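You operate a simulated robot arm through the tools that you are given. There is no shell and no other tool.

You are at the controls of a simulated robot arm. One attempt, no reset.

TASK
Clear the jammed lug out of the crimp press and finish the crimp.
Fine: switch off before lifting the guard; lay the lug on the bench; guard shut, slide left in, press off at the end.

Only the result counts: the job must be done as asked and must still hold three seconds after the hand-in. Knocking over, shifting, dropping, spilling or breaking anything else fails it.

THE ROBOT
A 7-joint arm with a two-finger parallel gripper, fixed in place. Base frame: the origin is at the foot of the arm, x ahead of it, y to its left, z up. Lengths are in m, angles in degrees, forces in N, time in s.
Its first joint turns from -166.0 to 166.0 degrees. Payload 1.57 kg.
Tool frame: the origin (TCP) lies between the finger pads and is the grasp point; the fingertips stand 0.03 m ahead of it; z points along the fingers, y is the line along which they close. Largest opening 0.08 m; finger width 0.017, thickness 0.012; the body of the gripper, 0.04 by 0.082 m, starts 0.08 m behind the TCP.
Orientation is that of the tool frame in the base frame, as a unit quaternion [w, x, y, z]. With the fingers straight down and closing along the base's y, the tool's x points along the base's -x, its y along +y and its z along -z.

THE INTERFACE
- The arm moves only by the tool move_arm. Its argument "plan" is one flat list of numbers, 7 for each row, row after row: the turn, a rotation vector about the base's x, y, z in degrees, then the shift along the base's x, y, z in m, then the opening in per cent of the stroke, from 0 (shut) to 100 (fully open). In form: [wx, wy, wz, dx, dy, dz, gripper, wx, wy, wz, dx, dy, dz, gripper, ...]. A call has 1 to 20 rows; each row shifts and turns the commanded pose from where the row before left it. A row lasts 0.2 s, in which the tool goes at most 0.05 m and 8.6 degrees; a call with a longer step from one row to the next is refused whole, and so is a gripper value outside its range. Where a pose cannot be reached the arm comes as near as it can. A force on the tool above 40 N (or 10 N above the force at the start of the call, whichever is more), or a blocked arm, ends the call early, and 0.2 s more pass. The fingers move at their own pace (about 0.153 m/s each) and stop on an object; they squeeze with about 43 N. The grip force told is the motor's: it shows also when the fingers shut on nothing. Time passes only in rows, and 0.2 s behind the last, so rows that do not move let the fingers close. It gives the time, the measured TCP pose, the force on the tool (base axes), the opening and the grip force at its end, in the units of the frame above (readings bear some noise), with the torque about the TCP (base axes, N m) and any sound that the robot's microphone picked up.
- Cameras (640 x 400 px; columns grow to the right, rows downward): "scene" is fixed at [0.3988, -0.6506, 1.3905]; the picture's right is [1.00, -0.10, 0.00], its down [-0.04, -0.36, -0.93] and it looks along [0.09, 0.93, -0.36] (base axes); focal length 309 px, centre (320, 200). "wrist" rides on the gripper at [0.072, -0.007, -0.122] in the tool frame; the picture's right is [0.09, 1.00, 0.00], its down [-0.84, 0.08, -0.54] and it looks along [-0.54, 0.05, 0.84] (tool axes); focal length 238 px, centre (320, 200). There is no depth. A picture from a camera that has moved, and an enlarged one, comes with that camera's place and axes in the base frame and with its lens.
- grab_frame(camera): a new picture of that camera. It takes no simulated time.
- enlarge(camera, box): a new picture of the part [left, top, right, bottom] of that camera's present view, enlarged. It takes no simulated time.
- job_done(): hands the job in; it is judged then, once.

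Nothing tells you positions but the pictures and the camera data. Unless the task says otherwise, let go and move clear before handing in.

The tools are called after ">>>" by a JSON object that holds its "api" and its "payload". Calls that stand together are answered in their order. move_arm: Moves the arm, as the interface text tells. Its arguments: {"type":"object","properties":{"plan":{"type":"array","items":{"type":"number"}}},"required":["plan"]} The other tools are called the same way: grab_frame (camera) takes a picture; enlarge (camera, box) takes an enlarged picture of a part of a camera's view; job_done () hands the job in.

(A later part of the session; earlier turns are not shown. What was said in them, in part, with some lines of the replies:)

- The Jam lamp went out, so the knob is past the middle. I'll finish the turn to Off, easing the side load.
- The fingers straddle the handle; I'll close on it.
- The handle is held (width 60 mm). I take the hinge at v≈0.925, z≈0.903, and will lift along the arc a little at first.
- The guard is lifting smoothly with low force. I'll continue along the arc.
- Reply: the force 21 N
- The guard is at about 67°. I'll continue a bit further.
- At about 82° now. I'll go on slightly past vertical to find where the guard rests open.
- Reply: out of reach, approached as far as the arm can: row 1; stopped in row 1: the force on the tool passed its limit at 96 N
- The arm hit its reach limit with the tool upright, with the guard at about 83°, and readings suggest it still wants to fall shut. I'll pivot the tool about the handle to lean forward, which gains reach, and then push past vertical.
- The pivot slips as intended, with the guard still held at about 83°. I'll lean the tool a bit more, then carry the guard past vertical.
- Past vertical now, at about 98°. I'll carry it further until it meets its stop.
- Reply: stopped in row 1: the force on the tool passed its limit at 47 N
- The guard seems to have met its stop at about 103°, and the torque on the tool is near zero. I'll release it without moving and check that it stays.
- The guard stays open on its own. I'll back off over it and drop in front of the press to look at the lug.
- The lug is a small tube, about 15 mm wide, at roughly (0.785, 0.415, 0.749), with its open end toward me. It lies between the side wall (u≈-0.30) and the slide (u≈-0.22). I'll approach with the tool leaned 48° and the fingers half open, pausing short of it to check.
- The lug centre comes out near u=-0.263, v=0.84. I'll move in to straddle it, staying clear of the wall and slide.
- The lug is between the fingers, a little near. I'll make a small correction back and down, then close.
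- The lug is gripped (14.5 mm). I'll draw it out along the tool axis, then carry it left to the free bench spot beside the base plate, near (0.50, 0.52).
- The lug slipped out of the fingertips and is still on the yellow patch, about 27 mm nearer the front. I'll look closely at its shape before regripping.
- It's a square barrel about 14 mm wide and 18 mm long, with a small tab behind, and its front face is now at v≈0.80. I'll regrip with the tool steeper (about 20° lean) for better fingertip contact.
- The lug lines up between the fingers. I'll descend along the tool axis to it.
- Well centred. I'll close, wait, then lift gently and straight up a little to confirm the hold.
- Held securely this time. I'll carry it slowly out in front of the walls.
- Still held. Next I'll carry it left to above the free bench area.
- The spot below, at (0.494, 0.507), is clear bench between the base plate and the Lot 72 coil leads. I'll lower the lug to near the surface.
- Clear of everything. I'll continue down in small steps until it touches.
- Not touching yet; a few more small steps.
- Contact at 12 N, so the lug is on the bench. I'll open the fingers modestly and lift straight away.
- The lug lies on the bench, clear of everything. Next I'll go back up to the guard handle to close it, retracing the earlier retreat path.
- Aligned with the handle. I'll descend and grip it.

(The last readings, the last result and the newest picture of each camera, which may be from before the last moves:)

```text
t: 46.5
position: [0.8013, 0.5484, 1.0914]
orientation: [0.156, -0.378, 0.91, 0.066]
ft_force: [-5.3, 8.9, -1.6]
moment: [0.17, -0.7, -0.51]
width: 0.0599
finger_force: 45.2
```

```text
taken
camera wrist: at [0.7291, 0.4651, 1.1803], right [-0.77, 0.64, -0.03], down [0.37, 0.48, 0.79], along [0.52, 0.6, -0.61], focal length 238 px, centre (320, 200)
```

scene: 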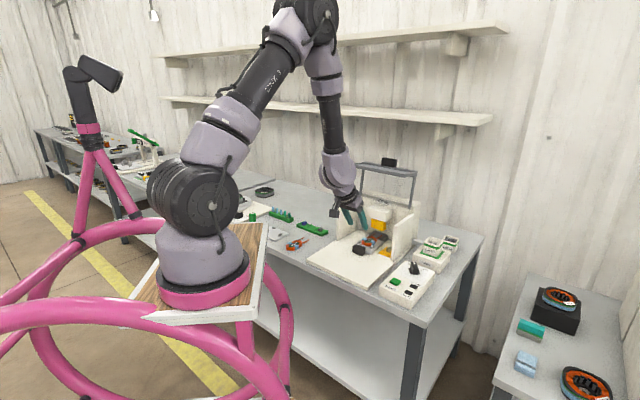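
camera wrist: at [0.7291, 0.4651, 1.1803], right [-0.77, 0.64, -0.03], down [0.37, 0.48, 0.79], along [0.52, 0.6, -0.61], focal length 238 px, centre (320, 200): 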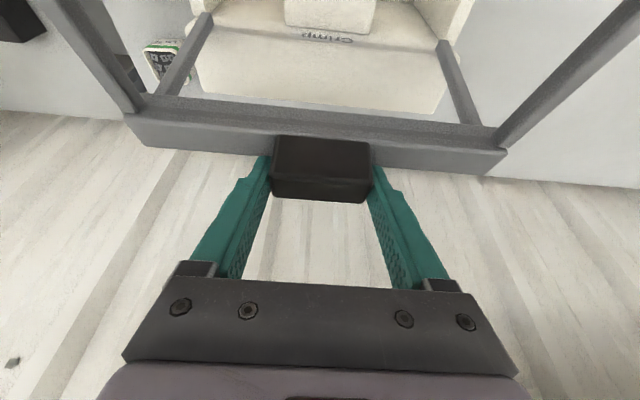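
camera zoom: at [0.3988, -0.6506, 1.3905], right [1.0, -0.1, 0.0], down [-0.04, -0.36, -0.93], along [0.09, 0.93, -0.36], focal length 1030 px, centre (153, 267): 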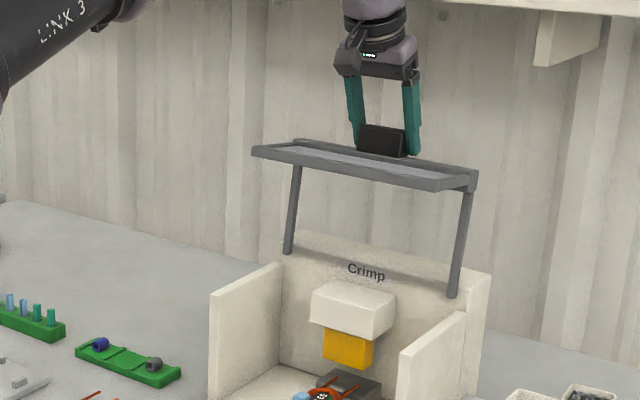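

Handle gripped. I'll start closing with the tool orientation held (pads pivoting) to undo the earlier slip, then follow the arc down.

>>> {"api": "move_arm", "payload": {"plan": [0, 0, 0, -0.0134, -0.0134, 0.0033, 0, 0, 0, 0, -0.0136, -0.0136, 0.0011, 0, 0, 0, 0, -0.0136, -0.0136, -0.0011, 0, 0, 0, 0, -0.0134, -0.0134, -0.0032, 0, 0, 0, 0, -0.0131, -0.0131, -0.0053, 0]}}

>>> {"api": "enlarge", "payload": {"camera": "scene", "box": [310, 120, 430, 240]}}

>>> {"api": "grab_frame", "payload": {"camera": "wrist"}}

```text
t: 47.7
position: [0.7347, 0.4795, 1.0834]
orientation: [0.157, -0.377, 0.91, 0.065]
ft_force: [-4.4, 22.0, -13.7]
moment: [0.83, -0.92, -0.02]
width: 0.0598
finger_force: 44.9
```

```text
3.33 times, centred on (370, 180) of scene
camera zoom: at [0.3988, -0.6506, 1.3905], right [1.0, -0.1, 0.0], down [-0.04, -0.36, -0.93], along [0.09, 0.93, -0.36], focal length 1030 px, centre (153, 267)
```

zoom: 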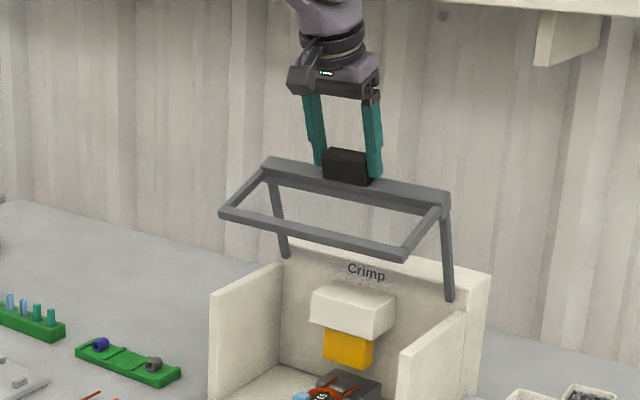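

```text
taken
camera wrist: at [0.6619, 0.398, 1.1737], right [-0.77, 0.64, -0.03], down [0.37, 0.48, 0.79], along [0.52, 0.6, -0.61], focal length 238 px, centre (320, 200)
```

wrist: 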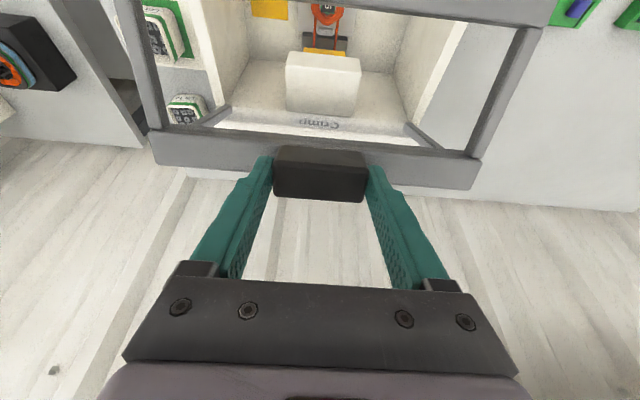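

The guard follows well. I'll continue closing with the tool co-rotating.

>>> {"api": "move_arm", "payload": {"plan": [4.985, -4.985, 0, -0.0157, -0.0157, -0.0094, 0, 4.985, -4.985, 0, -0.0146, -0.0146, -0.0124, 0, 4.985, -4.985, 0, -0.0132, -0.0132, -0.0149, 0, 4.985, -4.985, 0, -0.0118, -0.0118, -0.0174, 0, 4.985, -4.985, 0, -0.0102, -0.0102, -0.0193, 0]}}

>>> {"api": "enlarge", "payload": {"camera": "scene", "box": [310, 140, 430, 260]}}

```text
t: 48.9
position: [0.6706, 0.4158, 1.0128]
orientation: [0.427, -0.341, 0.819, 0.178]
ft_force: [-7.0, 29.2, -9.3]
moment: [0.41, 0.28, 0.13]
width: 0.0596
finger_force: 44.5
```

```text
3.33 times, centred on (370, 200) of scene
camera zoom: at [0.3988, -0.6506, 1.3905], right [1.0, -0.1, 0.0], down [-0.04, -0.36, -0.93], along [0.09, 0.93, -0.36], focal length 1030 px, centre (153, 200)
```

zoom: 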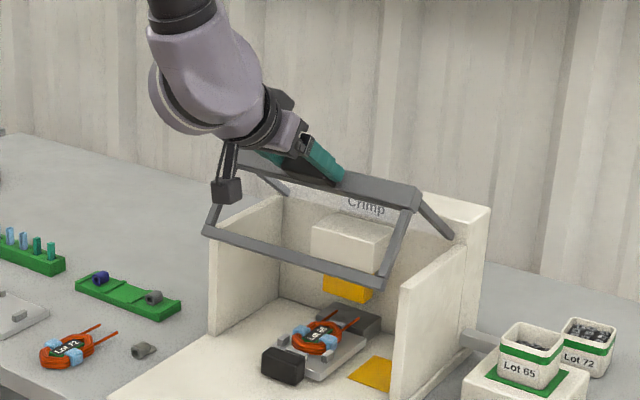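

There's a sideways load of about 25 N building up along u, so I'll shift the command to relieve it and continue down.

>>> {"api": "move_arm", "payload": {"plan": [0, 0, 0, -0.0014, 0.0042, 0, 0, 4.985, -4.985, 0, -0.0083, -0.0083, -0.021, 0, 4.985, -4.985, 0, -0.0063, -0.0063, -0.0223, 0]}}

>>> {"api": "enlarge", "payload": {"camera": "scene", "box": [310, 140, 430, 260]}}

```text
t: 49.7
position: [0.6556, 0.4002, 0.9674]
orientation: [0.524, -0.314, 0.762, 0.215]
ft_force: [-9.6, -8.0, 1.0]
moment: [-0.38, 0.04, 0.49]
width: 0.0599
finger_force: 44.8
```

```text
3.33 times, centred on (370, 200) of scene
camera zoom: at [0.3988, -0.6506, 1.3905], right [1.0, -0.1, 0.0], down [-0.04, -0.36, -0.93], along [0.09, 0.93, -0.36], focal length 1030 px, centre (153, 200)
```

zoom: 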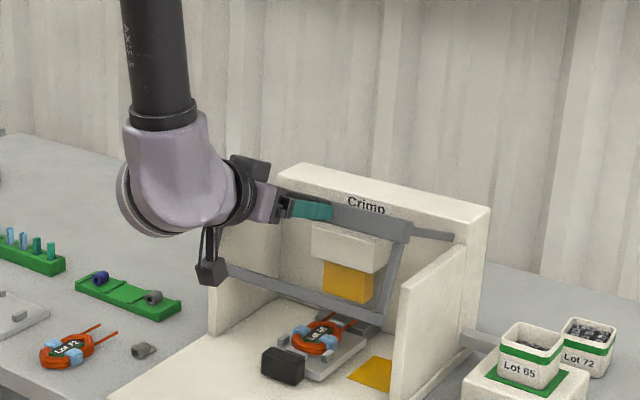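

Forces are low again. I'll continue to nearly closed.

>>> {"api": "move_arm", "payload": {"plan": [4.985, -4.985, 0, -0.0047, -0.0047, -0.0233, 0, 4.985, -4.985, 0, -0.0023, -0.0023, -0.0238, 0, 4.985, -4.985, 0, -0.0009, -0.0009, -0.018, 0]}}

>>> {"api": "enlarge", "payload": {"camera": "scene", "box": [310, 140, 430, 260]}}

```text
t: 50.5
position: [0.6473, 0.3942, 0.9011]
orientation: [0.654, -0.269, 0.654, 0.268]
ft_force: [5.2, -13.1, -11.7]
moment: [-1.09, 1.06, -0.14]
width: 0.06
finger_force: 45.4
```

```text
3.33 times, centred on (370, 200) of scene
camera zoom: at [0.3988, -0.6506, 1.3905], right [1.0, -0.1, 0.0], down [-0.04, -0.36, -0.93], along [0.09, 0.93, -0.36], focal length 1030 px, centre (153, 200)
```

zoom: 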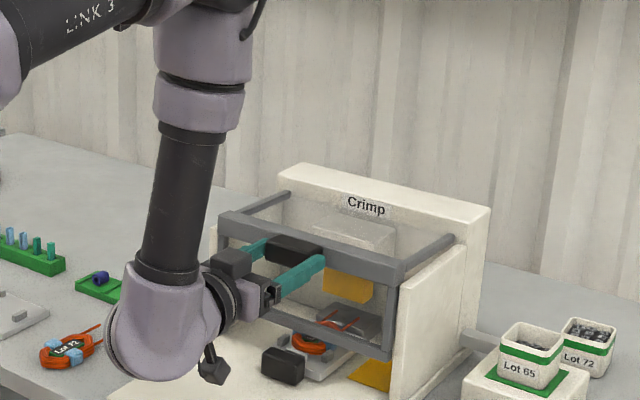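

Nearly shut. I'll press down the last few millimetres.

>>> {"api": "move_arm", "payload": {"plan": [0, 0, 0, 0, 0, -0.004, 0, 0, 0, 0, 0, 0, -0.004, 0, 0, 0, 0, 0, 0, 0, 0]}}

>>> {"api": "enlarge", "payload": {"camera": "scene", "box": [330, 180, 430, 270]}}

```text
t: 51.3
position: [0.6489, 0.3933, 0.8972]
orientation: [0.655, -0.27, 0.651, 0.271]
ft_force: [7.7, -29.2, 6.1]
moment: [0.95, -0.96, -0.44]
width: 0.0598
finger_force: 45.1
```

```text
4.44 times, centred on (380, 225) of scene
camera zoom: at [0.3988, -0.6506, 1.3905], right [1.0, -0.1, 0.0], down [-0.04, -0.36, -0.93], along [0.09, 0.93, -0.36], focal length 1373 px, centre (53, 89)
```

zoom: 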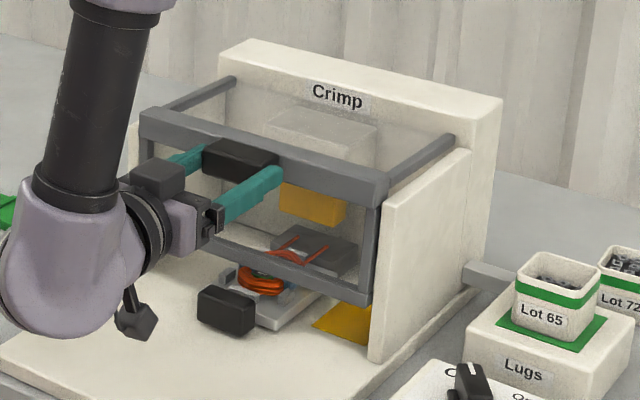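

The guard's lines match its original shut position. I'll relieve the side load, release, and back away.

>>> {"api": "move_arm", "payload": {"plan": [0, 0, 0, 0.0007, -0.0035, 0, 0, 0, 0, 0, 0, 0, 0, 100, 0, 0, 0, 0, 0, 0, 100]}}

>>> {"api": "enlarge", "payload": {"camera": "wrist", "box": [200, 80, 440, 230]}}

>>> {"api": "enlarge", "payload": {"camera": "scene", "box": [330, 180, 430, 270]}}

```text
t: 52.1
position: [0.6456, 0.3934, 0.895]
orientation: [0.654, -0.272, 0.651, 0.273]
ft_force: [0.0, -0.5, 0.5]
moment: [0.0, -0.02, -0.04]
width: 0.0801
finger_force: 0.1
```

```text
2.67 times, centred on (320, 155) of wrist
camera zoom: at [0.5645, 0.3022, 0.8231], right [-0.71, 0.7, -0.09], down [-0.44, -0.33, 0.83], along [0.56, 0.63, 0.54], focal length 636 px, centre (320, 320)
```

zoom: 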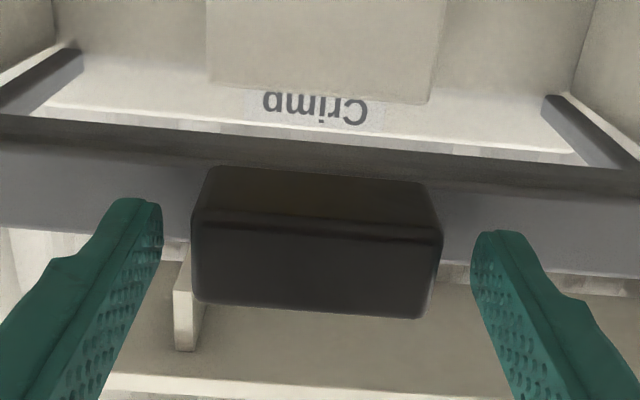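

```text
4.44 times, centred on (380, 225) of scene
camera zoom: at [0.3988, -0.6506, 1.3905], right [1.0, -0.1, 0.0], down [-0.04, -0.36, -0.93], along [0.09, 0.93, -0.36], focal length 1373 px, centre (53, 89)
```

zoom: 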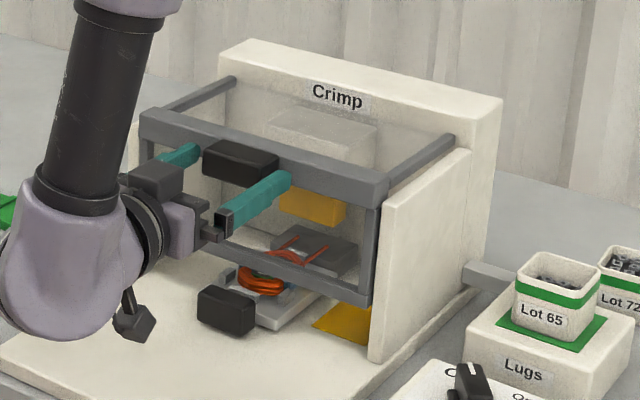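

The guard is shut and free. I'll back away, set the tool upright and go over the switch to turn it on.

>>> {"api": "move_arm", "payload": {"plan": [0, 0, 0, -0.0283, -0.0283, 0, 100, 0, 0, 0, -0.0283, -0.0283, 0, 100, 0, 0, 0, -0.0283, -0.0283, 0, 100, -5.3, 5.3, 0, 0, 0, 0.005, 80, -5.3, 5.3, 0, 0, 0, 0.005, 80, -5.3, 5.3, 0, 0, 0, 0.005, 60, -5.3, 5.3, 0, 0, 0, 0.005, 60, -5.3, 5.3, 0, 0, 0, 0.005, 60, -5.3, 5.3, 0, 0, 0, 0.005, 60, -5.3, 5.3, 0, 0, 0, 0.005, 60, -5.3, 5.3, 0, 0, 0, 0.005, 60, -5.3, 5.3, 0, 0, 0, 0.005, 60, -5.3, 5.3, 0, 0, 0, 0.005, 60, -5.3, 5.3, 0, 0, 0, 0.005, 60, -5.3, 5.3, 0, 0, 0, 0.005, 60]}}

>>> {"api": "grab_frame", "payload": {"camera": "scene"}}

>>> {"api": "grab_frame", "payload": {"camera": "wrist"}}

```text
t: 55.3
position: [0.5622, 0.3062, 0.9551]
orientation: [0.002, -0.384, 0.923, -0.001]
ft_force: [-0.4, 0.1, 0.1]
moment: [0.03, 0.01, 0.01]
width: 0.0481
finger_force: 0.0
```

```text
taken
```

scene: 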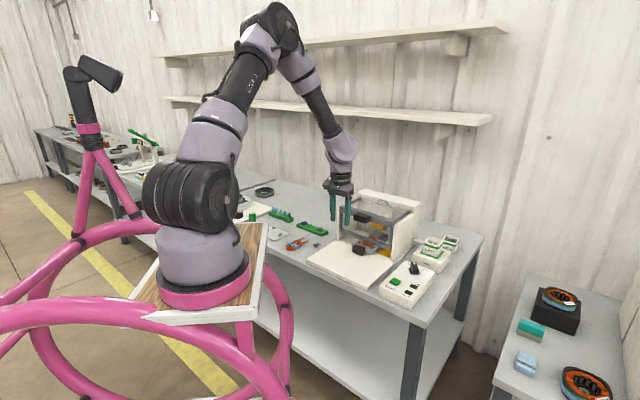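

```text
taken
camera wrist: at [0.5156, 0.2504, 1.0758], right [-0.77, 0.64, 0.0], down [0.53, 0.65, 0.55], along [0.35, 0.42, -0.84], focal length 238 px, centre (320, 200)
```

wrist: 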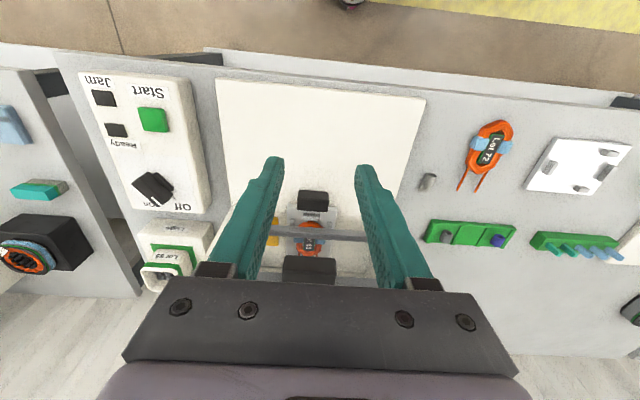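

Everything is in order. Next I'll move over the knob, fingers aligned to its Off orientation (about 79°).

>>> {"api": "move_arm", "payload": {"plan": [0, 0, 6.72, 0.0365, -0.0109, 0, 60, 0, 0, 6.72, 0.0365, -0.0109, 0, 60, 0, 0, 6.72, 0.0365, -0.0109, 0, 60, 0, 0, 6.72, 0.0365, -0.0109, 0, 60, 0, 0, 6.72, 0.0365, -0.0109, 0, 60, 0, 0, 0, 0.0365, -0.0109, -0.025, 60, 0, 0, 0, 0.0365, -0.0109, -0.03, 60, 0, 0, 0, 0, 0, 0, 60]}}

>>> {"api": "enlarge", "payload": {"camera": "wrist", "box": [260, 80, 400, 190]}}

```text
t: 57.1
position: [0.8186, 0.2315, 0.9015]
orientation: [0.002, -0.633, 0.774, 0.002]
ft_force: [-0.8, -0.8, -0.5]
moment: [0.0, -0.02, 0.02]
width: 0.0479
finger_force: 0.1
```

```text
3.64 times, centred on (330, 135) of wrist
camera zoom: at [0.8106, 0.1589, 1.0225], right [-0.99, 0.11, 0.0], down [0.09, 0.83, 0.55], along [0.06, 0.54, -0.84], focal length 867 px, centre (284, 436)
```

zoom: 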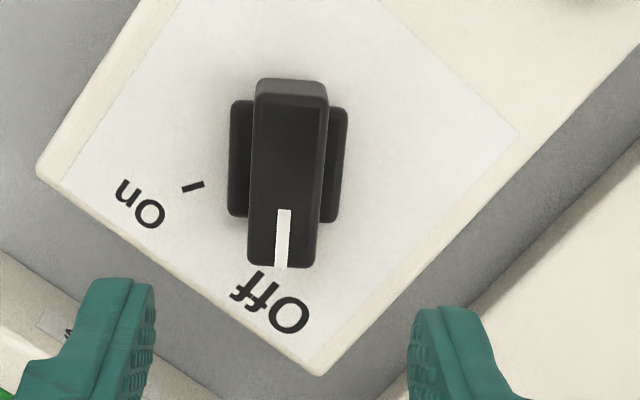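

Well aligned. I'll lower, grip the knob and turn it clockwise to On.

>>> {"api": "move_arm", "payload": {"plan": [0, 0, 0, -0.001, -0.001, -0.04, 60, 0, 0, 0, 0, 0, -0.035, 60, 0, 0, 0, 0, 0, -0.015, 60, 0, 0, 0, 0, 0, 0, 60, 0, 0, 0, 0, 0, 0, 0, 0, 0, 0, 0, 0, 0, 0, 0, 0, -6.8, 0, 0, 0, 0, 0, 0, -6.8, 0, 0, 0, 0, 0, 0, -6.8, 0, 0, 0, 0, 0, 0, -6.8, 0, 0, 0, 0, 0, 0, -6.8, 0, 0, 0, 0]}}

>>> {"api": "enlarge", "payload": {"camera": "scene", "box": [370, 220, 470, 310]}}

```text
t: 59.5
position: [0.8155, 0.2294, 0.8118]
orientation: [0.002, -0.379, 0.926, 0.001]
ft_force: [2.9, 1.4, -3.0]
moment: [0.18, -0.35, -0.01]
width: 0.0198
finger_force: 33.5
```

```text
4.44 times, centred on (420, 265) of scene
camera zoom: at [0.3988, -0.6506, 1.3905], right [1.0, -0.1, 0.0], down [-0.04, -0.36, -0.93], along [0.09, 0.93, -0.36], focal length 1373 px, centre (-124, -89)
```

zoom: 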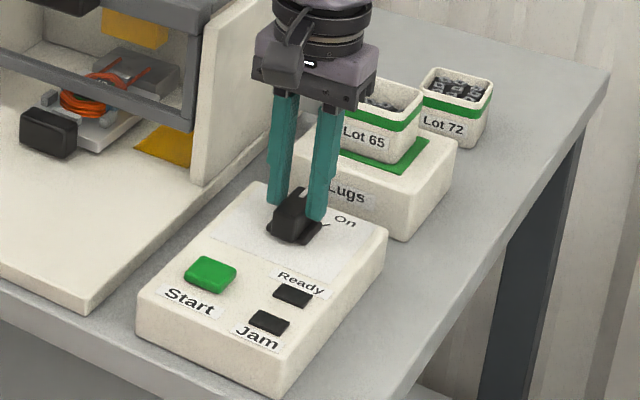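

>>> {"api": "move_arm", "payload": {"plan": [0, 0, -6.8, 0, 0, 0, 0, 0, 0, -6.8, 0, 0, 0, 0, 0, 0, -6.8, 0, 0, 0, 0, 0, 0, -6.8, 0, 0, 0, 0, 0, 0, -6.8, 0, 0, 0, 0]}}

>>> {"api": "enlarge", "payload": {"camera": "scene", "box": [370, 220, 470, 310]}}

>>> {"api": "enlarge", "payload": {"camera": "wrist", "box": [200, 0, 400, 220]}}

```text
t: 60.7
position: [0.817, 0.2305, 0.8112]
orientation: [0.002, -0.093, 0.996, 0.001]
ft_force: [-5.3, 10.5, -3.4]
moment: [0.27, -0.48, -0.03]
width: 0.0198
finger_force: 33.9
```

```text
4.44 times, centred on (420, 265) of scene
camera zoom: at [0.3988, -0.6506, 1.3905], right [1.0, -0.1, 0.0], down [-0.04, -0.36, -0.93], along [0.09, 0.93, -0.36], focal length 1373 px, centre (-124, -89)
```

zoom: 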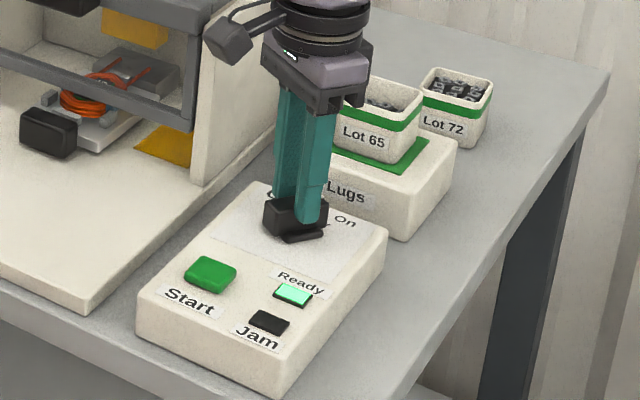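

```text
1.82 times, centred on (300, 110) of wrist
camera zoom: at [0.7457, 0.2107, 0.9313], right [-0.27, 0.96, 0.0], down [0.81, 0.23, 0.55], along [0.52, 0.15, -0.84], focal length 433 px, centre (356, 364)
```

zoom: 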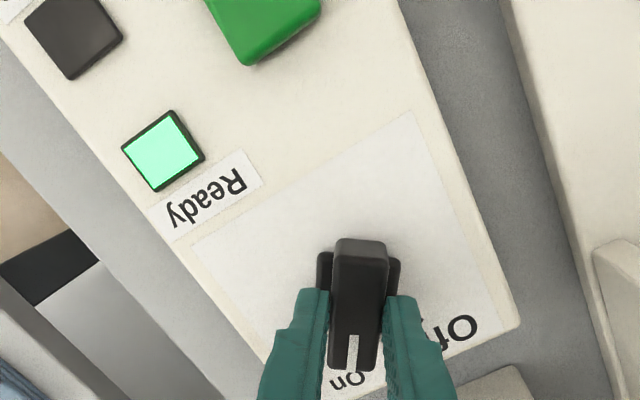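

The Ready lamp is lit and Jam is dark, so the press is armed. I'll release the knob and move above the Start button at about (0.728, 0.173).

>>> {"api": "move_arm", "payload": {"plan": [0, 0, 0, 0, 0, 0, 60, 0, 0, 0, 0, 0, 0, 60, 0, 0, 0, 0, 0, 0.04, 60, 0, 0, 0, 0, 0, 0.04, 60, 0, 0, 0, -0.0297, -0.0192, 0, 0, 0, 0, 0, -0.0297, -0.0192, 0, 0, 0, 0, 0, -0.0297, -0.0192, 0, 0, 0, 0, 0, 0, 0, 0, 0]}}

>>> {"api": "enlarge", "payload": {"camera": "wrist", "box": [240, 60, 400, 200]}}

>>> {"api": "enlarge", "payload": {"camera": "scene", "box": [370, 220, 470, 310]}}

```text
t: 62.5
position: [0.7271, 0.1728, 0.8905]
orientation: [0.003, -0.093, 0.996, 0.001]
ft_force: [-0.7, 0.2, 0.1]
moment: [0.03, -0.03, 0.01]
width: 0.0
finger_force: 21.2
```

```text
2.86 times, centred on (320, 130) of wrist
camera zoom: at [0.6563, 0.1524, 1.0114], right [-0.27, 0.96, 0.0], down [0.81, 0.23, 0.55], along [0.53, 0.15, -0.84], focal length 681 px, centre (320, 400)
```

zoom: 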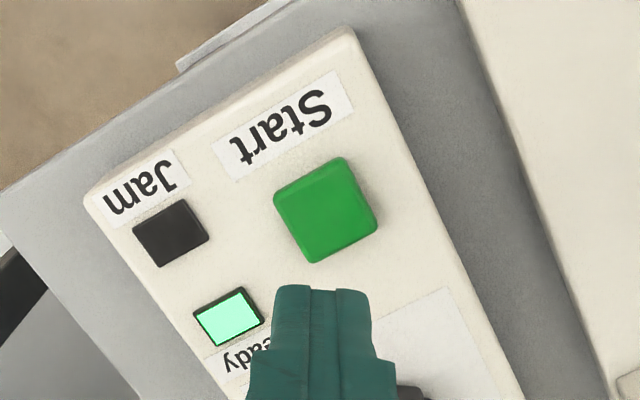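

```text
4.44 times, centred on (420, 265) of scene
camera zoom: at [0.3988, -0.6506, 1.3905], right [1.0, -0.1, 0.0], down [-0.04, -0.36, -0.93], along [0.09, 0.93, -0.36], focal length 1373 px, centre (-124, -89)
```

zoom: 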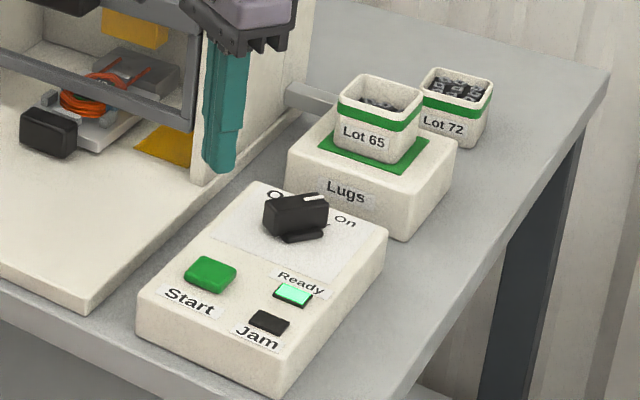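

The button's centre is at (0.728, 0.175), directly below the closed fingertips. I'll descend to just above it.

>>> {"api": "move_arm", "payload": {"plan": [0, 0, 0, 0.001, 0.002, -0.04, 0, 0, 0, 0, 0, 0, -0.033, 0, 0, 0, 0, 0, 0, 0, 0]}}

>>> {"api": "enlarge", "payload": {"camera": "scene", "box": [380, 240, 440, 300]}}

```text
t: 63.3
position: [0.7301, 0.1736, 0.8165]
orientation: [0.003, -0.092, 0.996, 0.0]
ft_force: [0.5, -0.9, -0.7]
moment: [-0.02, -0.05, 0.02]
width: 0.0001
finger_force: 21.3
```

```text
6.67 times, centred on (410, 270) of scene
camera zoom: at [0.3988, -0.6506, 1.3905], right [1.0, -0.1, 0.0], down [-0.04, -0.36, -0.93], along [0.09, 0.93, -0.36], focal length 2059 px, centre (-280, -267)
```

zoom: 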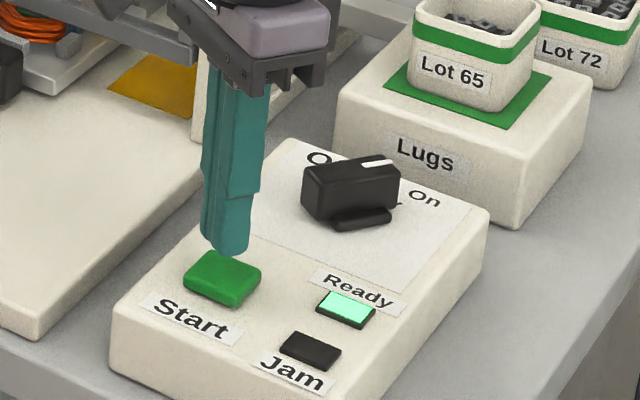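

I'll press Start gently.

>>> {"api": "move_arm", "payload": {"plan": [0, 0, 0, 0, 0, -0.008, 0, 0, 0, 0, 0, 0, -0.003, 0, 0, 0, 0, 0, 0, -0.002, 0]}}

>>> {"api": "enlarge", "payload": {"camera": "scene", "box": [330, 190, 450, 300]}}

```text
t: 64.1
position: [0.7288, 0.1725, 0.8042]
orientation: [0.002, -0.092, 0.996, 0.0]
ft_force: [0.8, 0.3, 0.5]
moment: [-0.03, 0.03, -0.01]
width: 0.0
finger_force: 21.1
```

```text
3.64 times, centred on (390, 245) of scene
camera zoom: at [0.3988, -0.6506, 1.3905], right [1.0, -0.1, 0.0], down [-0.04, -0.36, -0.93], along [0.09, 0.93, -0.36], focal length 1123 px, centre (66, 36)
```

zoom: 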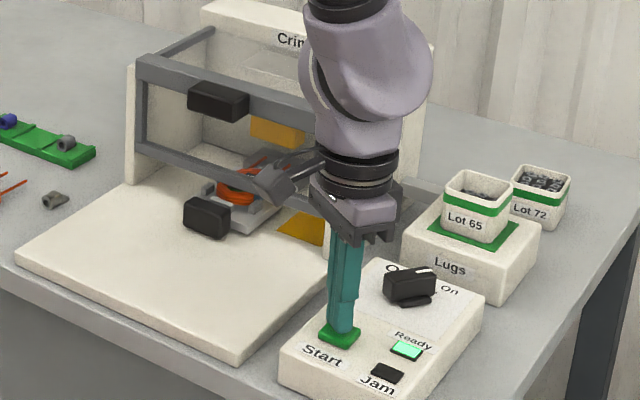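

>>> {"api": "move_arm", "payload": {"plan": [0, 0, 0, 0, 0, -0.002, 0, 0, 0, 0, 0, 0, -0.002, 0]}}

>>> {"api": "enlarge", "payload": {"camera": "scene", "box": [330, 190, 450, 300]}}

```text
t: 64.7
position: [0.7291, 0.1733, 0.8]
orientation: [0.003, -0.092, 0.996, 0.001]
ft_force: [0.4, -0.2, -0.3]
moment: [0.01, 0.02, -0.01]
width: 0.0001
finger_force: 21.8
```

```text
3.64 times, centred on (390, 245) of scene
camera zoom: at [0.3988, -0.6506, 1.3905], right [1.0, -0.1, 0.0], down [-0.04, -0.36, -0.93], along [0.09, 0.93, -0.36], focal length 1123 px, centre (66, 36)
```

zoom: 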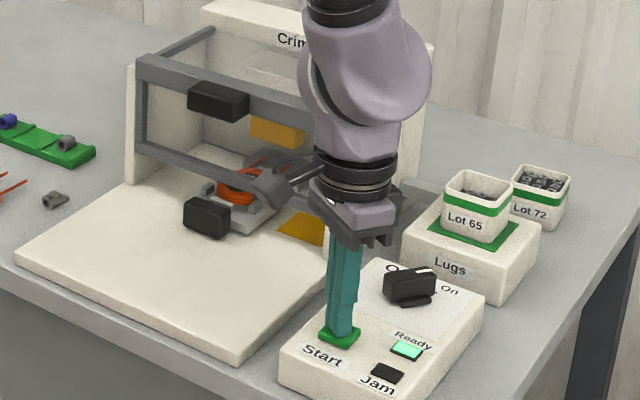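

>>> {"api": "move_arm", "payload": {"plan": [0, 0, 0, 0, 0, -0.002, 0, 0, 0, 0, 0, 0, -0.002, 0]}}

>>> {"api": "enlarge", "payload": {"camera": "scene", "box": [330, 190, 450, 300]}}

```text
t: 65.3
position: [0.7287, 0.1742, 0.7964]
orientation: [0.003, -0.092, 0.996, 0.0]
ft_force: [1.0, -1.1, 3.9]
moment: [0.02, 0.01, -0.02]
width: 0.0
finger_force: 21.0
heard: click
```

```text
3.64 times, centred on (390, 245) of scene
camera zoom: at [0.3988, -0.6506, 1.3905], right [1.0, -0.1, 0.0], down [-0.04, -0.36, -0.93], along [0.09, 0.93, -0.36], focal length 1123 px, centre (66, 36)
```

zoom: 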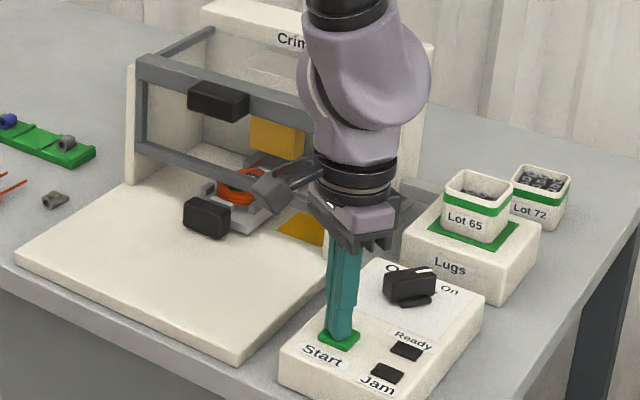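

A click, and the ram is coming down. I'll release the button and wait, watching the cycle.

>>> {"api": "move_arm", "payload": {"plan": [0, 0, 0, 0, 0, 0.015, 0, 0, 0, 0, 0, 0, 0.03, 0]}}

>>> {"api": "enlarge", "payload": {"camera": "scene", "box": [330, 190, 450, 300]}}

```text
t: 65.9
position: [0.7292, 0.1741, 0.8431]
orientation: [0.003, -0.092, 0.996, 0.0]
ft_force: [0.1, -0.3, -0.4]
moment: [-0.02, 0.0, -0.03]
width: 0.0001
finger_force: 21.5
```

```text
3.64 times, centred on (390, 245) of scene
camera zoom: at [0.3988, -0.6506, 1.3905], right [1.0, -0.1, 0.0], down [-0.04, -0.36, -0.93], along [0.09, 0.93, -0.36], focal length 1123 px, centre (66, 36)
```

zoom: 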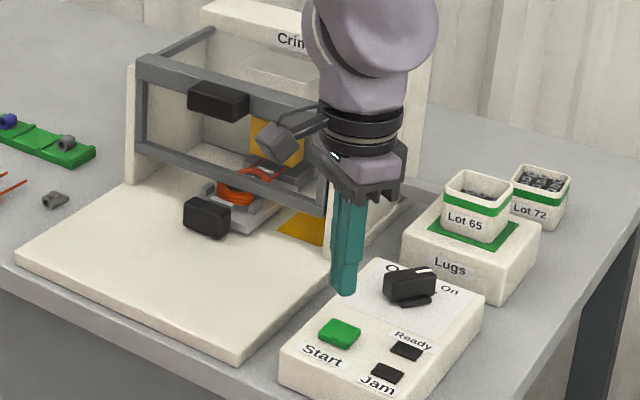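

>>> {"api": "move_arm", "payload": {"plan": [0, 0, 0, 0, 0, 0.02, 0, 0, 0, 0, 0, 0, 0.02, 0, 0, 0, 0, 0, 0, 0, 0, 0, 0, 0, 0, 0, 0, 0, 0, 0, 0, 0, 0, 0, 0]}}

>>> {"api": "enlarge", "payload": {"camera": "scene", "box": [330, 190, 450, 300]}}

```text
t: 67.1
position: [0.7287, 0.1742, 0.8814]
orientation: [0.003, -0.092, 0.996, 0.0]
ft_force: [-0.5, 0.8, -0.3]
moment: [0.01, 0.0, 0.03]
width: 0.0
finger_force: 21.3
```

```text
3.64 times, centred on (390, 245) of scene
camera zoom: at [0.3988, -0.6506, 1.3905], right [1.0, -0.1, 0.0], down [-0.04, -0.36, -0.93], along [0.09, 0.93, -0.36], focal length 1123 px, centre (66, 36)
```

zoom: 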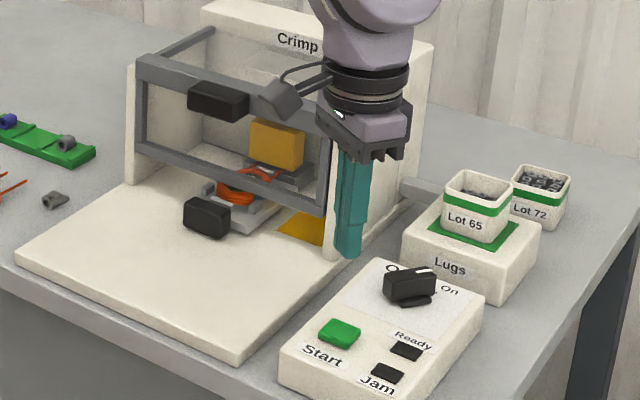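

The ram is mid-cycle and both lamps are dark. I'll wait until it finishes.

>>> {"api": "move_arm", "payload": {"plan": [0, 0, 0, 0, 0, 0, 0, 0, 0, 0, 0, 0, 0, 0, 0, 0, 0, 0, 0, 0, 0, 0, 0, 0, 0, 0, 0, 0, 0, 0, 0, 0, 0, 0, 0]}}

>>> {"api": "enlarge", "payload": {"camera": "scene", "box": [330, 190, 450, 300]}}

>>> {"api": "enlarge", "payload": {"camera": "scene", "box": [345, 200, 425, 260]}}

```text
t: 68.3
position: [0.7288, 0.1725, 0.8811]
orientation: [0.003, -0.092, 0.996, 0.0]
ft_force: [-0.2, 0.1, -0.4]
moment: [0.01, -0.02, -0.01]
width: 0.0
finger_force: 21.0
```

```text
3.64 times, centred on (390, 245) of scene
camera zoom: at [0.3988, -0.6506, 1.3905], right [1.0, -0.1, 0.0], down [-0.04, -0.36, -0.93], along [0.09, 0.93, -0.36], focal length 1123 px, centre (66, 36)
```

zoom: 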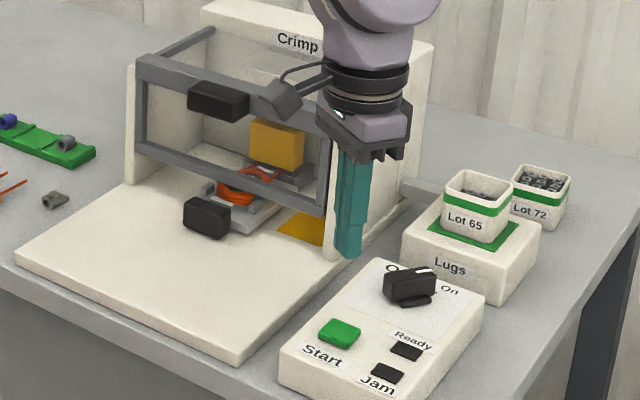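

```text
6.67 times, centred on (385, 230) of scene
camera zoom: at [0.3988, -0.6506, 1.3905], right [1.0, -0.1, 0.0], down [-0.04, -0.36, -0.93], along [0.09, 0.93, -0.36], focal length 2059 px, centre (-113, 0)
```

zoom: 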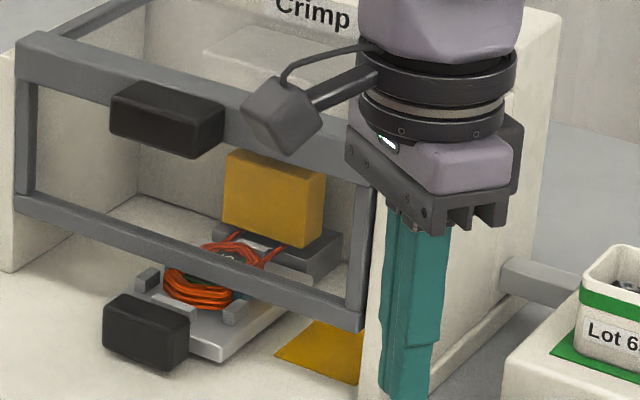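

The die is down on the leads. I'll wait longer for it to finish.

>>> {"api": "move_arm", "payload": {"plan": [0, 0, 0, 0, 0, 0, 0, 0, 0, 0, 0, 0, 0, 0, 0, 0, 0, 0, 0, 0, 0, 0, 0, 0, 0, 0, 0, 0, 0, 0, 0, 0, 0, 0, 0, 0, 0, 0, 0, 0, 0, 0, 0, 0, 0, 0, 0, 0, 0, 0, 0, 0, 0, 0, 0, 0, 0, 0, 0, 0, 0, 0, 0]}}

>>> {"api": "enlarge", "payload": {"camera": "scene", "box": [330, 190, 450, 300]}}

```text
t: 70.3
position: [0.7285, 0.1752, 0.8816]
orientation: [0.002, -0.092, 0.996, 0.001]
ft_force: [-0.1, 0.5, 1.0]
moment: [-0.01, -0.03, -0.03]
width: 0.0003
finger_force: 21.3
```

```text
3.64 times, centred on (390, 245) of scene
camera zoom: at [0.3988, -0.6506, 1.3905], right [1.0, -0.1, 0.0], down [-0.04, -0.36, -0.93], along [0.09, 0.93, -0.36], focal length 1123 px, centre (66, 36)
```

zoom: 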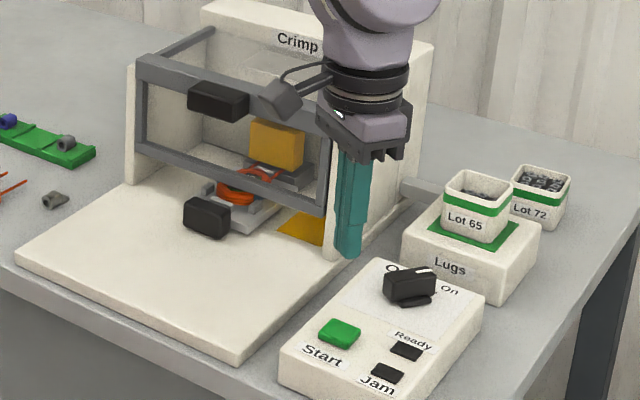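

>>> {"api": "move_arm", "payload": {"plan": [0, 0, 0, 0, 0, 0, 0, 0, 0, 0, 0, 0, 0, 0, 0, 0, 0, 0, 0, 0, 0, 0, 0, 0, 0, 0, 0, 0, 0, 0, 0, 0, 0, 0, 0, 0, 0, 0, 0, 0, 0, 0, 0, 0, 0, 0, 0, 0, 0, 0, 0, 0, 0, 0, 0, 0, 0, 0, 0, 0, 0, 0, 0, 0, 0, 0, 0, 0, 0, 0, 0, 0, 0, 0, 0, 0, 0, 0, 0, 0, 0, 0, 0, 0, 0, 0, 0, 0, 0, 0, 0, 0, 0, 0, 0, 0, 0, 0, 0, 0, 0, 0, 0, 0, 0]}}

>>> {"api": "enlarge", "payload": {"camera": "scene", "box": [330, 190, 450, 300]}}

```text
t: 73.5
position: [0.7288, 0.1734, 0.8819]
orientation: [0.002, -0.093, 0.996, 0.001]
ft_force: [-0.7, -0.3, -0.1]
moment: [-0.01, -0.01, 0.01]
width: 0.0001
finger_force: 21.0
```

```text
3.64 times, centred on (390, 245) of scene
camera zoom: at [0.3988, -0.6506, 1.3905], right [1.0, -0.1, 0.0], down [-0.04, -0.36, -0.93], along [0.09, 0.93, -0.36], focal length 1123 px, centre (66, 36)
```

zoom: 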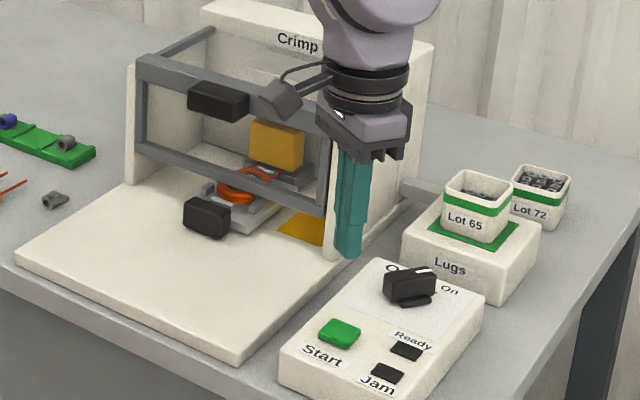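

>>> {"api": "move_arm", "payload": {"plan": [0, 0, 0, 0, 0, 0.02, 0, 0, 0, 5, -0.03, 0.01, 0.03, 0, 0, 0, 5, -0.03, 0.01, 0.03, 0, 0, 0, 6, -0.03, 0.01, 0.02, 0, 0, 0, 6, -0.03, 0.01, 0, 0, 0, 0, 6, -0.03, 0.01, 0, 0, 0, 0, 6, -0.01, 0.01, 0, 0, 0, 0, 0, 0, 0, 0, 0, 0, 0, 0, 0, 0, 0, 0, 0, 0, 0, 0, 0, 0, 0, 0, 0, 0, 0, 0, 0, 0, 0]}}

>>> {"api": "grab_frame", "payload": {"camera": "wrist"}}

>>> {"api": "enlarge", "payload": {"camera": "scene", "box": [345, 200, 425, 260]}}

>>> {"api": "enlarge", "payload": {"camera": "scene", "box": [370, 220, 470, 310]}}

```text
refused: plan must hold 7 numbers for each row
```

```text
taken
camera wrist: at [0.6587, 0.1538, 1.0024], right [-0.27, 0.96, 0.0], down [0.81, 0.23, 0.55], along [0.53, 0.15, -0.84], focal length 238 px, centre (320, 200)
```

wrist: 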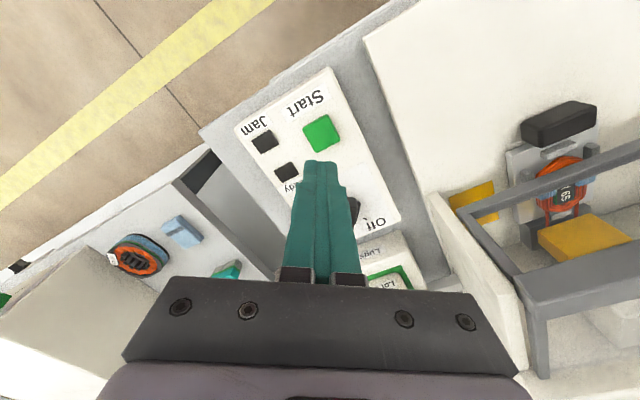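

```text
6.67 times, centred on (385, 230) of scene
camera zoom: at [0.3988, -0.6506, 1.3905], right [1.0, -0.1, 0.0], down [-0.04, -0.36, -0.93], along [0.09, 0.93, -0.36], focal length 2059 px, centre (-113, 0)
```

zoom: 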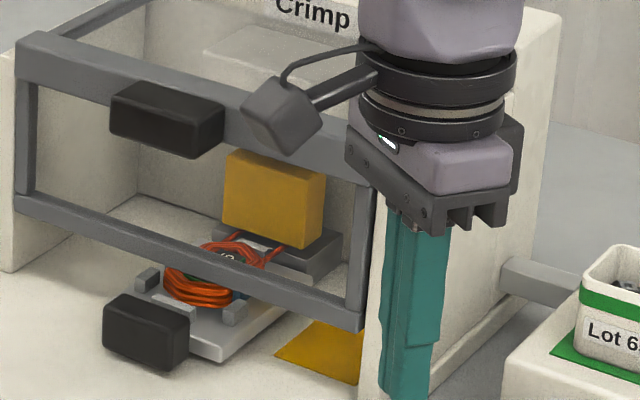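

```text
4.44 times, centred on (420, 265) of scene
camera zoom: at [0.3988, -0.6506, 1.3905], right [1.0, -0.1, 0.0], down [-0.04, -0.36, -0.93], along [0.09, 0.93, -0.36], focal length 1373 px, centre (-124, -89)
```

zoom: 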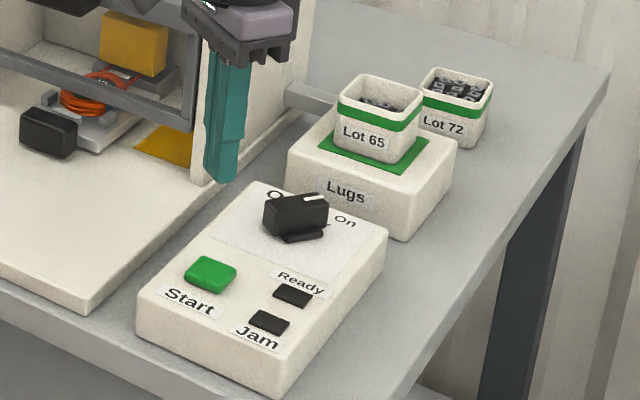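

The die is resting down on the block with no lamp. I'll allow the cycle more time before touching anything.

>>> {"api": "move_arm", "payload": {"plan": [0, 0, 0, 0, 0, 0, 0, 0, 0, 0, 0, 0, 0, 0, 0, 0, 0, 0, 0, 0, 0, 0, 0, 0, 0, 0, 0, 0, 0, 0, 0, 0, 0, 0, 0, 0, 0, 0, 0, 0, 0, 0, 0, 0, 0, 0, 0, 0, 0, 0, 0, 0, 0, 0, 0, 0, 0, 0, 0, 0, 0, 0, 0, 0, 0, 0, 0, 0, 0, 0, 0, 0, 0, 0, 0, 0, 0, 0, 0, 0, 0, 0, 0, 0, 0, 0, 0, 0, 0, 0, 0, 0, 0, 0, 0, 0, 0, 0, 0, 0, 0, 0, 0, 0, 0, 0, 0, 0, 0, 0, 0, 0, 0, 0, 0, 0, 0, 0, 0, 0, 0, 0, 0, 0, 0, 0, 0, 0, 0, 0, 0, 0, 0, 0, 0, 0, 0, 0, 0, 0]}}

>>> {"api": "enlarge", "payload": {"camera": "scene", "box": [330, 190, 450, 300]}}

>>> {"api": "enlarge", "payload": {"camera": "wrist", "box": [480, 80, 640, 280]}}

```text
t: 77.7
position: [0.7298, 0.1729, 0.8814]
orientation: [0.002, -0.093, 0.996, 0.0]
ft_force: [0.8, -0.3, 0.4]
moment: [0.01, -0.04, 0.01]
width: 0.0002
finger_force: 21.5
```

```text
3.64 times, centred on (390, 245) of scene
camera zoom: at [0.3988, -0.6506, 1.3905], right [1.0, -0.1, 0.0], down [-0.04, -0.36, -0.93], along [0.09, 0.93, -0.36], focal length 1123 px, centre (66, 36)
```

zoom: 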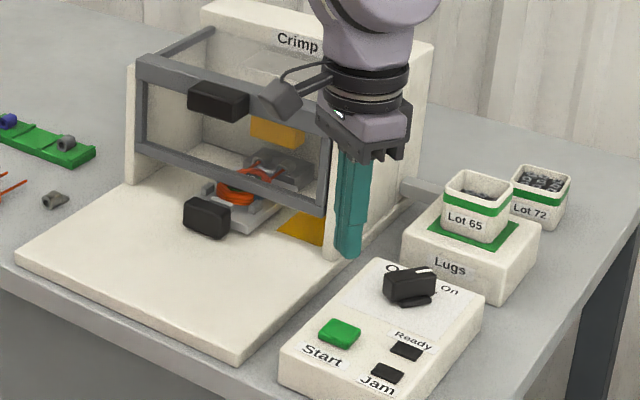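

```text
2.00 times, centred on (560, 180) of wrist
camera zoom: at [0.6587, 0.1538, 1.0024], right [-0.27, 0.96, 0.0], down [0.81, 0.23, 0.55], along [0.53, 0.15, -0.84], focal length 477 px, centre (-160, 240)
```

zoom: 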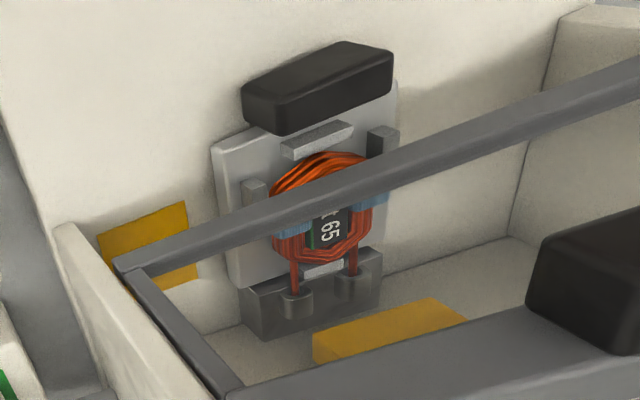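

The die is back up and both leads now carry crimped lugs. Next I'll turn the press off: back over the knob, grip it and rotate it to Off.

>>> {"api": "move_arm", "payload": {"plan": [0, 0, 0, 0, 0, 0.01, 60, 0, 0, 0, 0.0293, 0.019, 0, 60, 0, 0, 0, 0.0293, 0.019, 0, 60, 0, 0, 0, 0.0293, 0.019, 0, 60, 0, 0, 0, 0, 0, 0, 60]}}

>>> {"api": "enlarge", "payload": {"camera": "wrist", "box": [260, 80, 400, 190]}}

```text
t: 78.9
position: [0.8166, 0.2306, 0.8922]
orientation: [0.003, -0.092, 0.996, 0.0]
ft_force: [-0.3, -0.5, 1.1]
moment: [0.01, -0.02, 0.01]
width: 0.048
finger_force: 0.1
```

```text
3.64 times, centred on (330, 135) of wrist
camera zoom: at [0.7452, 0.2118, 1.013], right [-0.27, 0.96, 0.0], down [0.81, 0.23, 0.55], along [0.53, 0.15, -0.84], focal length 867 px, centre (284, 436)
```

zoom: 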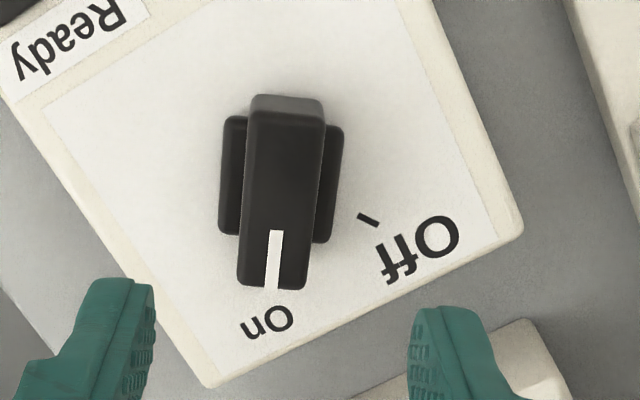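

Aligned. I'll lower, grip and turn to Off in one go, in measured steps.

>>> {"api": "move_arm", "payload": {"plan": [0, 0, 0, 0, 0, -0.04, 60, 0, 0, 0, 0, 0, -0.03, 60, 0, 0, 0, 0, 0, -0.011, 60, 0, 0, 0, 0, 0, 0, 60, 0, 0, 0, 0, 0, 0, 0, 0, 0, 0, 0, 0, 0, 0, 0, 0, 6.8, 0, 0, 0, 0, 0, 0, 6.8, 0, 0, 0, 0, 0, 0, 6.8, 0, 0, 0, 0, 0, 0, 6.8, 0, 0, 0, 0, 0, 0, 6.8, 0, 0, 0, 0]}}

>>> {"api": "enlarge", "payload": {"camera": "scene", "box": [370, 220, 470, 310]}}

```text
t: 81.3
position: [0.8157, 0.2282, 0.8112]
orientation: [0.001, -0.38, 0.925, 0.001]
ft_force: [-7.1, -17.5, 9.6]
moment: [-0.8, 0.54, -0.03]
width: 0.02
finger_force: 33.5
```

```text
4.44 times, centred on (420, 265) of scene
camera zoom: at [0.3988, -0.6506, 1.3905], right [1.0, -0.1, 0.0], down [-0.04, -0.36, -0.93], along [0.09, 0.93, -0.36], focal length 1373 px, centre (-124, -89)
```

zoom: 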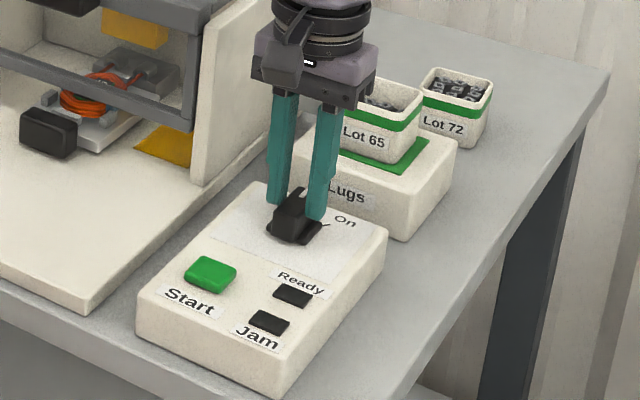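

>>> {"api": "move_arm", "payload": {"plan": [0, 0, 6.8, -0.0005, -0.0015, 0, 0, 0, 0, 6.8, 0, -0.0005, 0, 0, 0, 0, 6.8, 0, 0, 0, 0, 0, 0, 6.8, 0, 0, 0, 0, 0, 0, 6.8, 0, 0, 0, 0]}}

>>> {"api": "enlarge", "payload": {"camera": "scene", "box": [370, 220, 470, 310]}}

>>> {"api": "enlarge", "payload": {"camera": "wrist", "box": [260, 80, 400, 220]}}

```text
t: 82.5
position: [0.8172, 0.229, 0.8111]
orientation: [0.004, -0.634, 0.773, 0.002]
ft_force: [11.9, -13.8, 7.5]
moment: [0.08, -0.31, 0.02]
width: 0.0199
finger_force: 33.7
```

```text
4.44 times, centred on (420, 265) of scene
camera zoom: at [0.3988, -0.6506, 1.3905], right [1.0, -0.1, 0.0], down [-0.04, -0.36, -0.93], along [0.09, 0.93, -0.36], focal length 1373 px, centre (-124, -89)
```

zoom: 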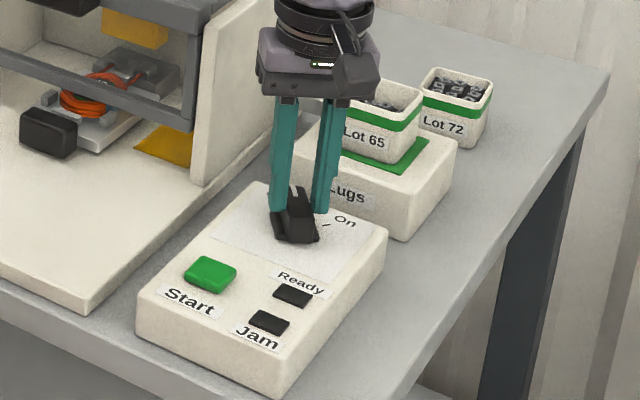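

```text
2.86 times, centred on (330, 150) of wrist
camera zoom: at [0.809, 0.1558, 0.932], right [-0.99, 0.1, 0.0], down [0.09, 0.83, 0.55], along [0.06, 0.54, -0.84], focal length 681 px, centre (291, 343)
```

zoom: 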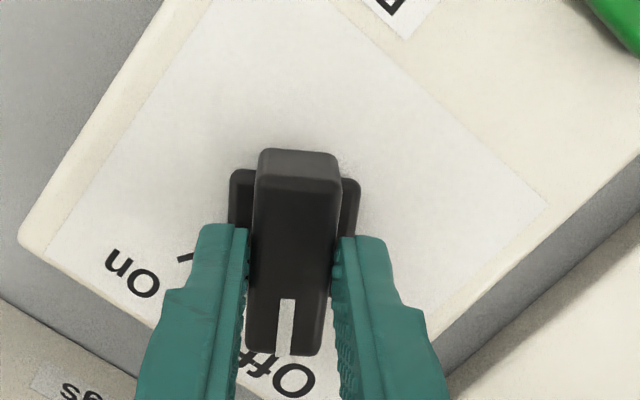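

The knob is at Off. I'll release it, rise clear, and check everything.

>>> {"api": "move_arm", "payload": {"plan": [0, 0, 0, 0, 0, 0, 60, 0, 0, 0, 0, 0, 0, 60, 0, 0, 0, 0, 0, 0.04, 60, 0, 0, 0, 0, 0, 0.05, 60, 0, 0, 0, -0.02, -0.02, 0.04, 60, 0, 0, 0, -0.03, -0.02, 0.03, 60, 0, 0, 0, -0.03, -0.02, 0.03, 60]}}

>>> {"api": "grab_frame", "payload": {"camera": "scene"}}

>>> {"api": "enlarge", "payload": {"camera": "scene", "box": [370, 220, 470, 310]}}

>>> {"api": "enlarge", "payload": {"camera": "scene", "box": [300, 170, 430, 270]}}

```text
t: 84.1
position: [0.7369, 0.17, 0.9988]
orientation: [0.001, -0.634, 0.773, 0.002]
ft_force: [0.7, -0.3, -1.1]
moment: [-0.04, 0.0, -0.02]
width: 0.0479
finger_force: 0.0
```

```text
taken
```

scene: 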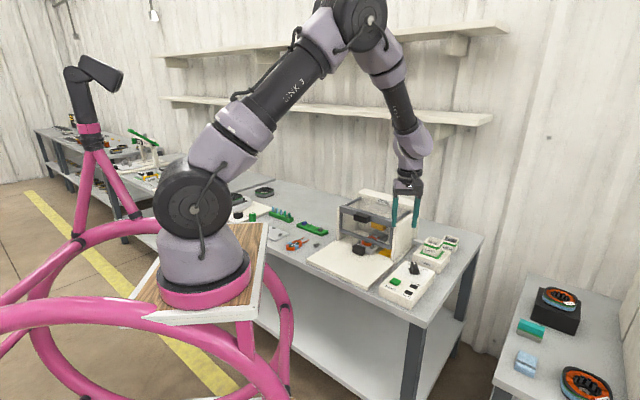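

```text
4.44 times, centred on (420, 265) of scene
camera zoom: at [0.3988, -0.6506, 1.3905], right [1.0, -0.1, 0.0], down [-0.04, -0.36, -0.93], along [0.09, 0.93, -0.36], focal length 1373 px, centre (-124, -89)
```

zoom: 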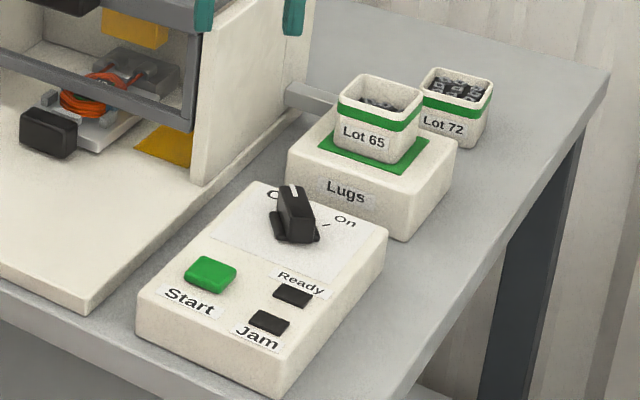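

```text
4.00 times, centred on (365, 220) of scene
camera zoom: at [0.3988, -0.6506, 1.3905], right [1.0, -0.1, 0.0], down [-0.04, -0.36, -0.93], along [0.09, 0.93, -0.36], focal length 1236 px, centre (140, 120)
```

zoom: 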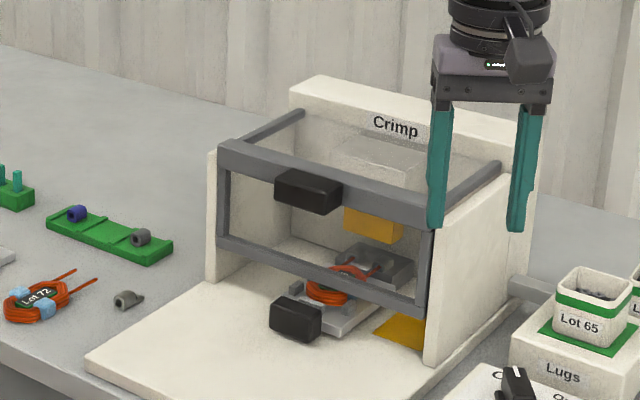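

The lug is lying on the bench and both leads are crimped. The guard is shut, the slide is in, the switch is at Off, and the arm is clear. I'm handing in.

>>> {"api": "job_done", "payload": {}}

```text
The job is handed in.
```

The jammed lug is out of the press and the crimp is finished. Both leads of the Lot 65 coil now carry a lug. I've handed the job in; no verdict has come back.

- **Order of work:** I switched the press off before lifting the guard. I switched it back on only after the guard was shut, and the Ready lamp lit. One press of Start ran the full cycle.
- **The lug:** it lies on the bench to the left of the press base, clear of the Lot 72 coil. On my first grip it slipped out of the fingers. It stayed inside the press on the yellow patch, and the second grip held.
- **End state:** the guard is shut, the slide is in, the switch is at Off with both lamps dark, and the arm is clear. I saw nothing else moved or knocked over.

While I was opening the guard, two moves hit the force limit. One was a 96 N spike when the arm ran out of reach; the other was 47 N, apparently at the guard's stop. The guard opened and closed normally afterwards, and I saw no damage.
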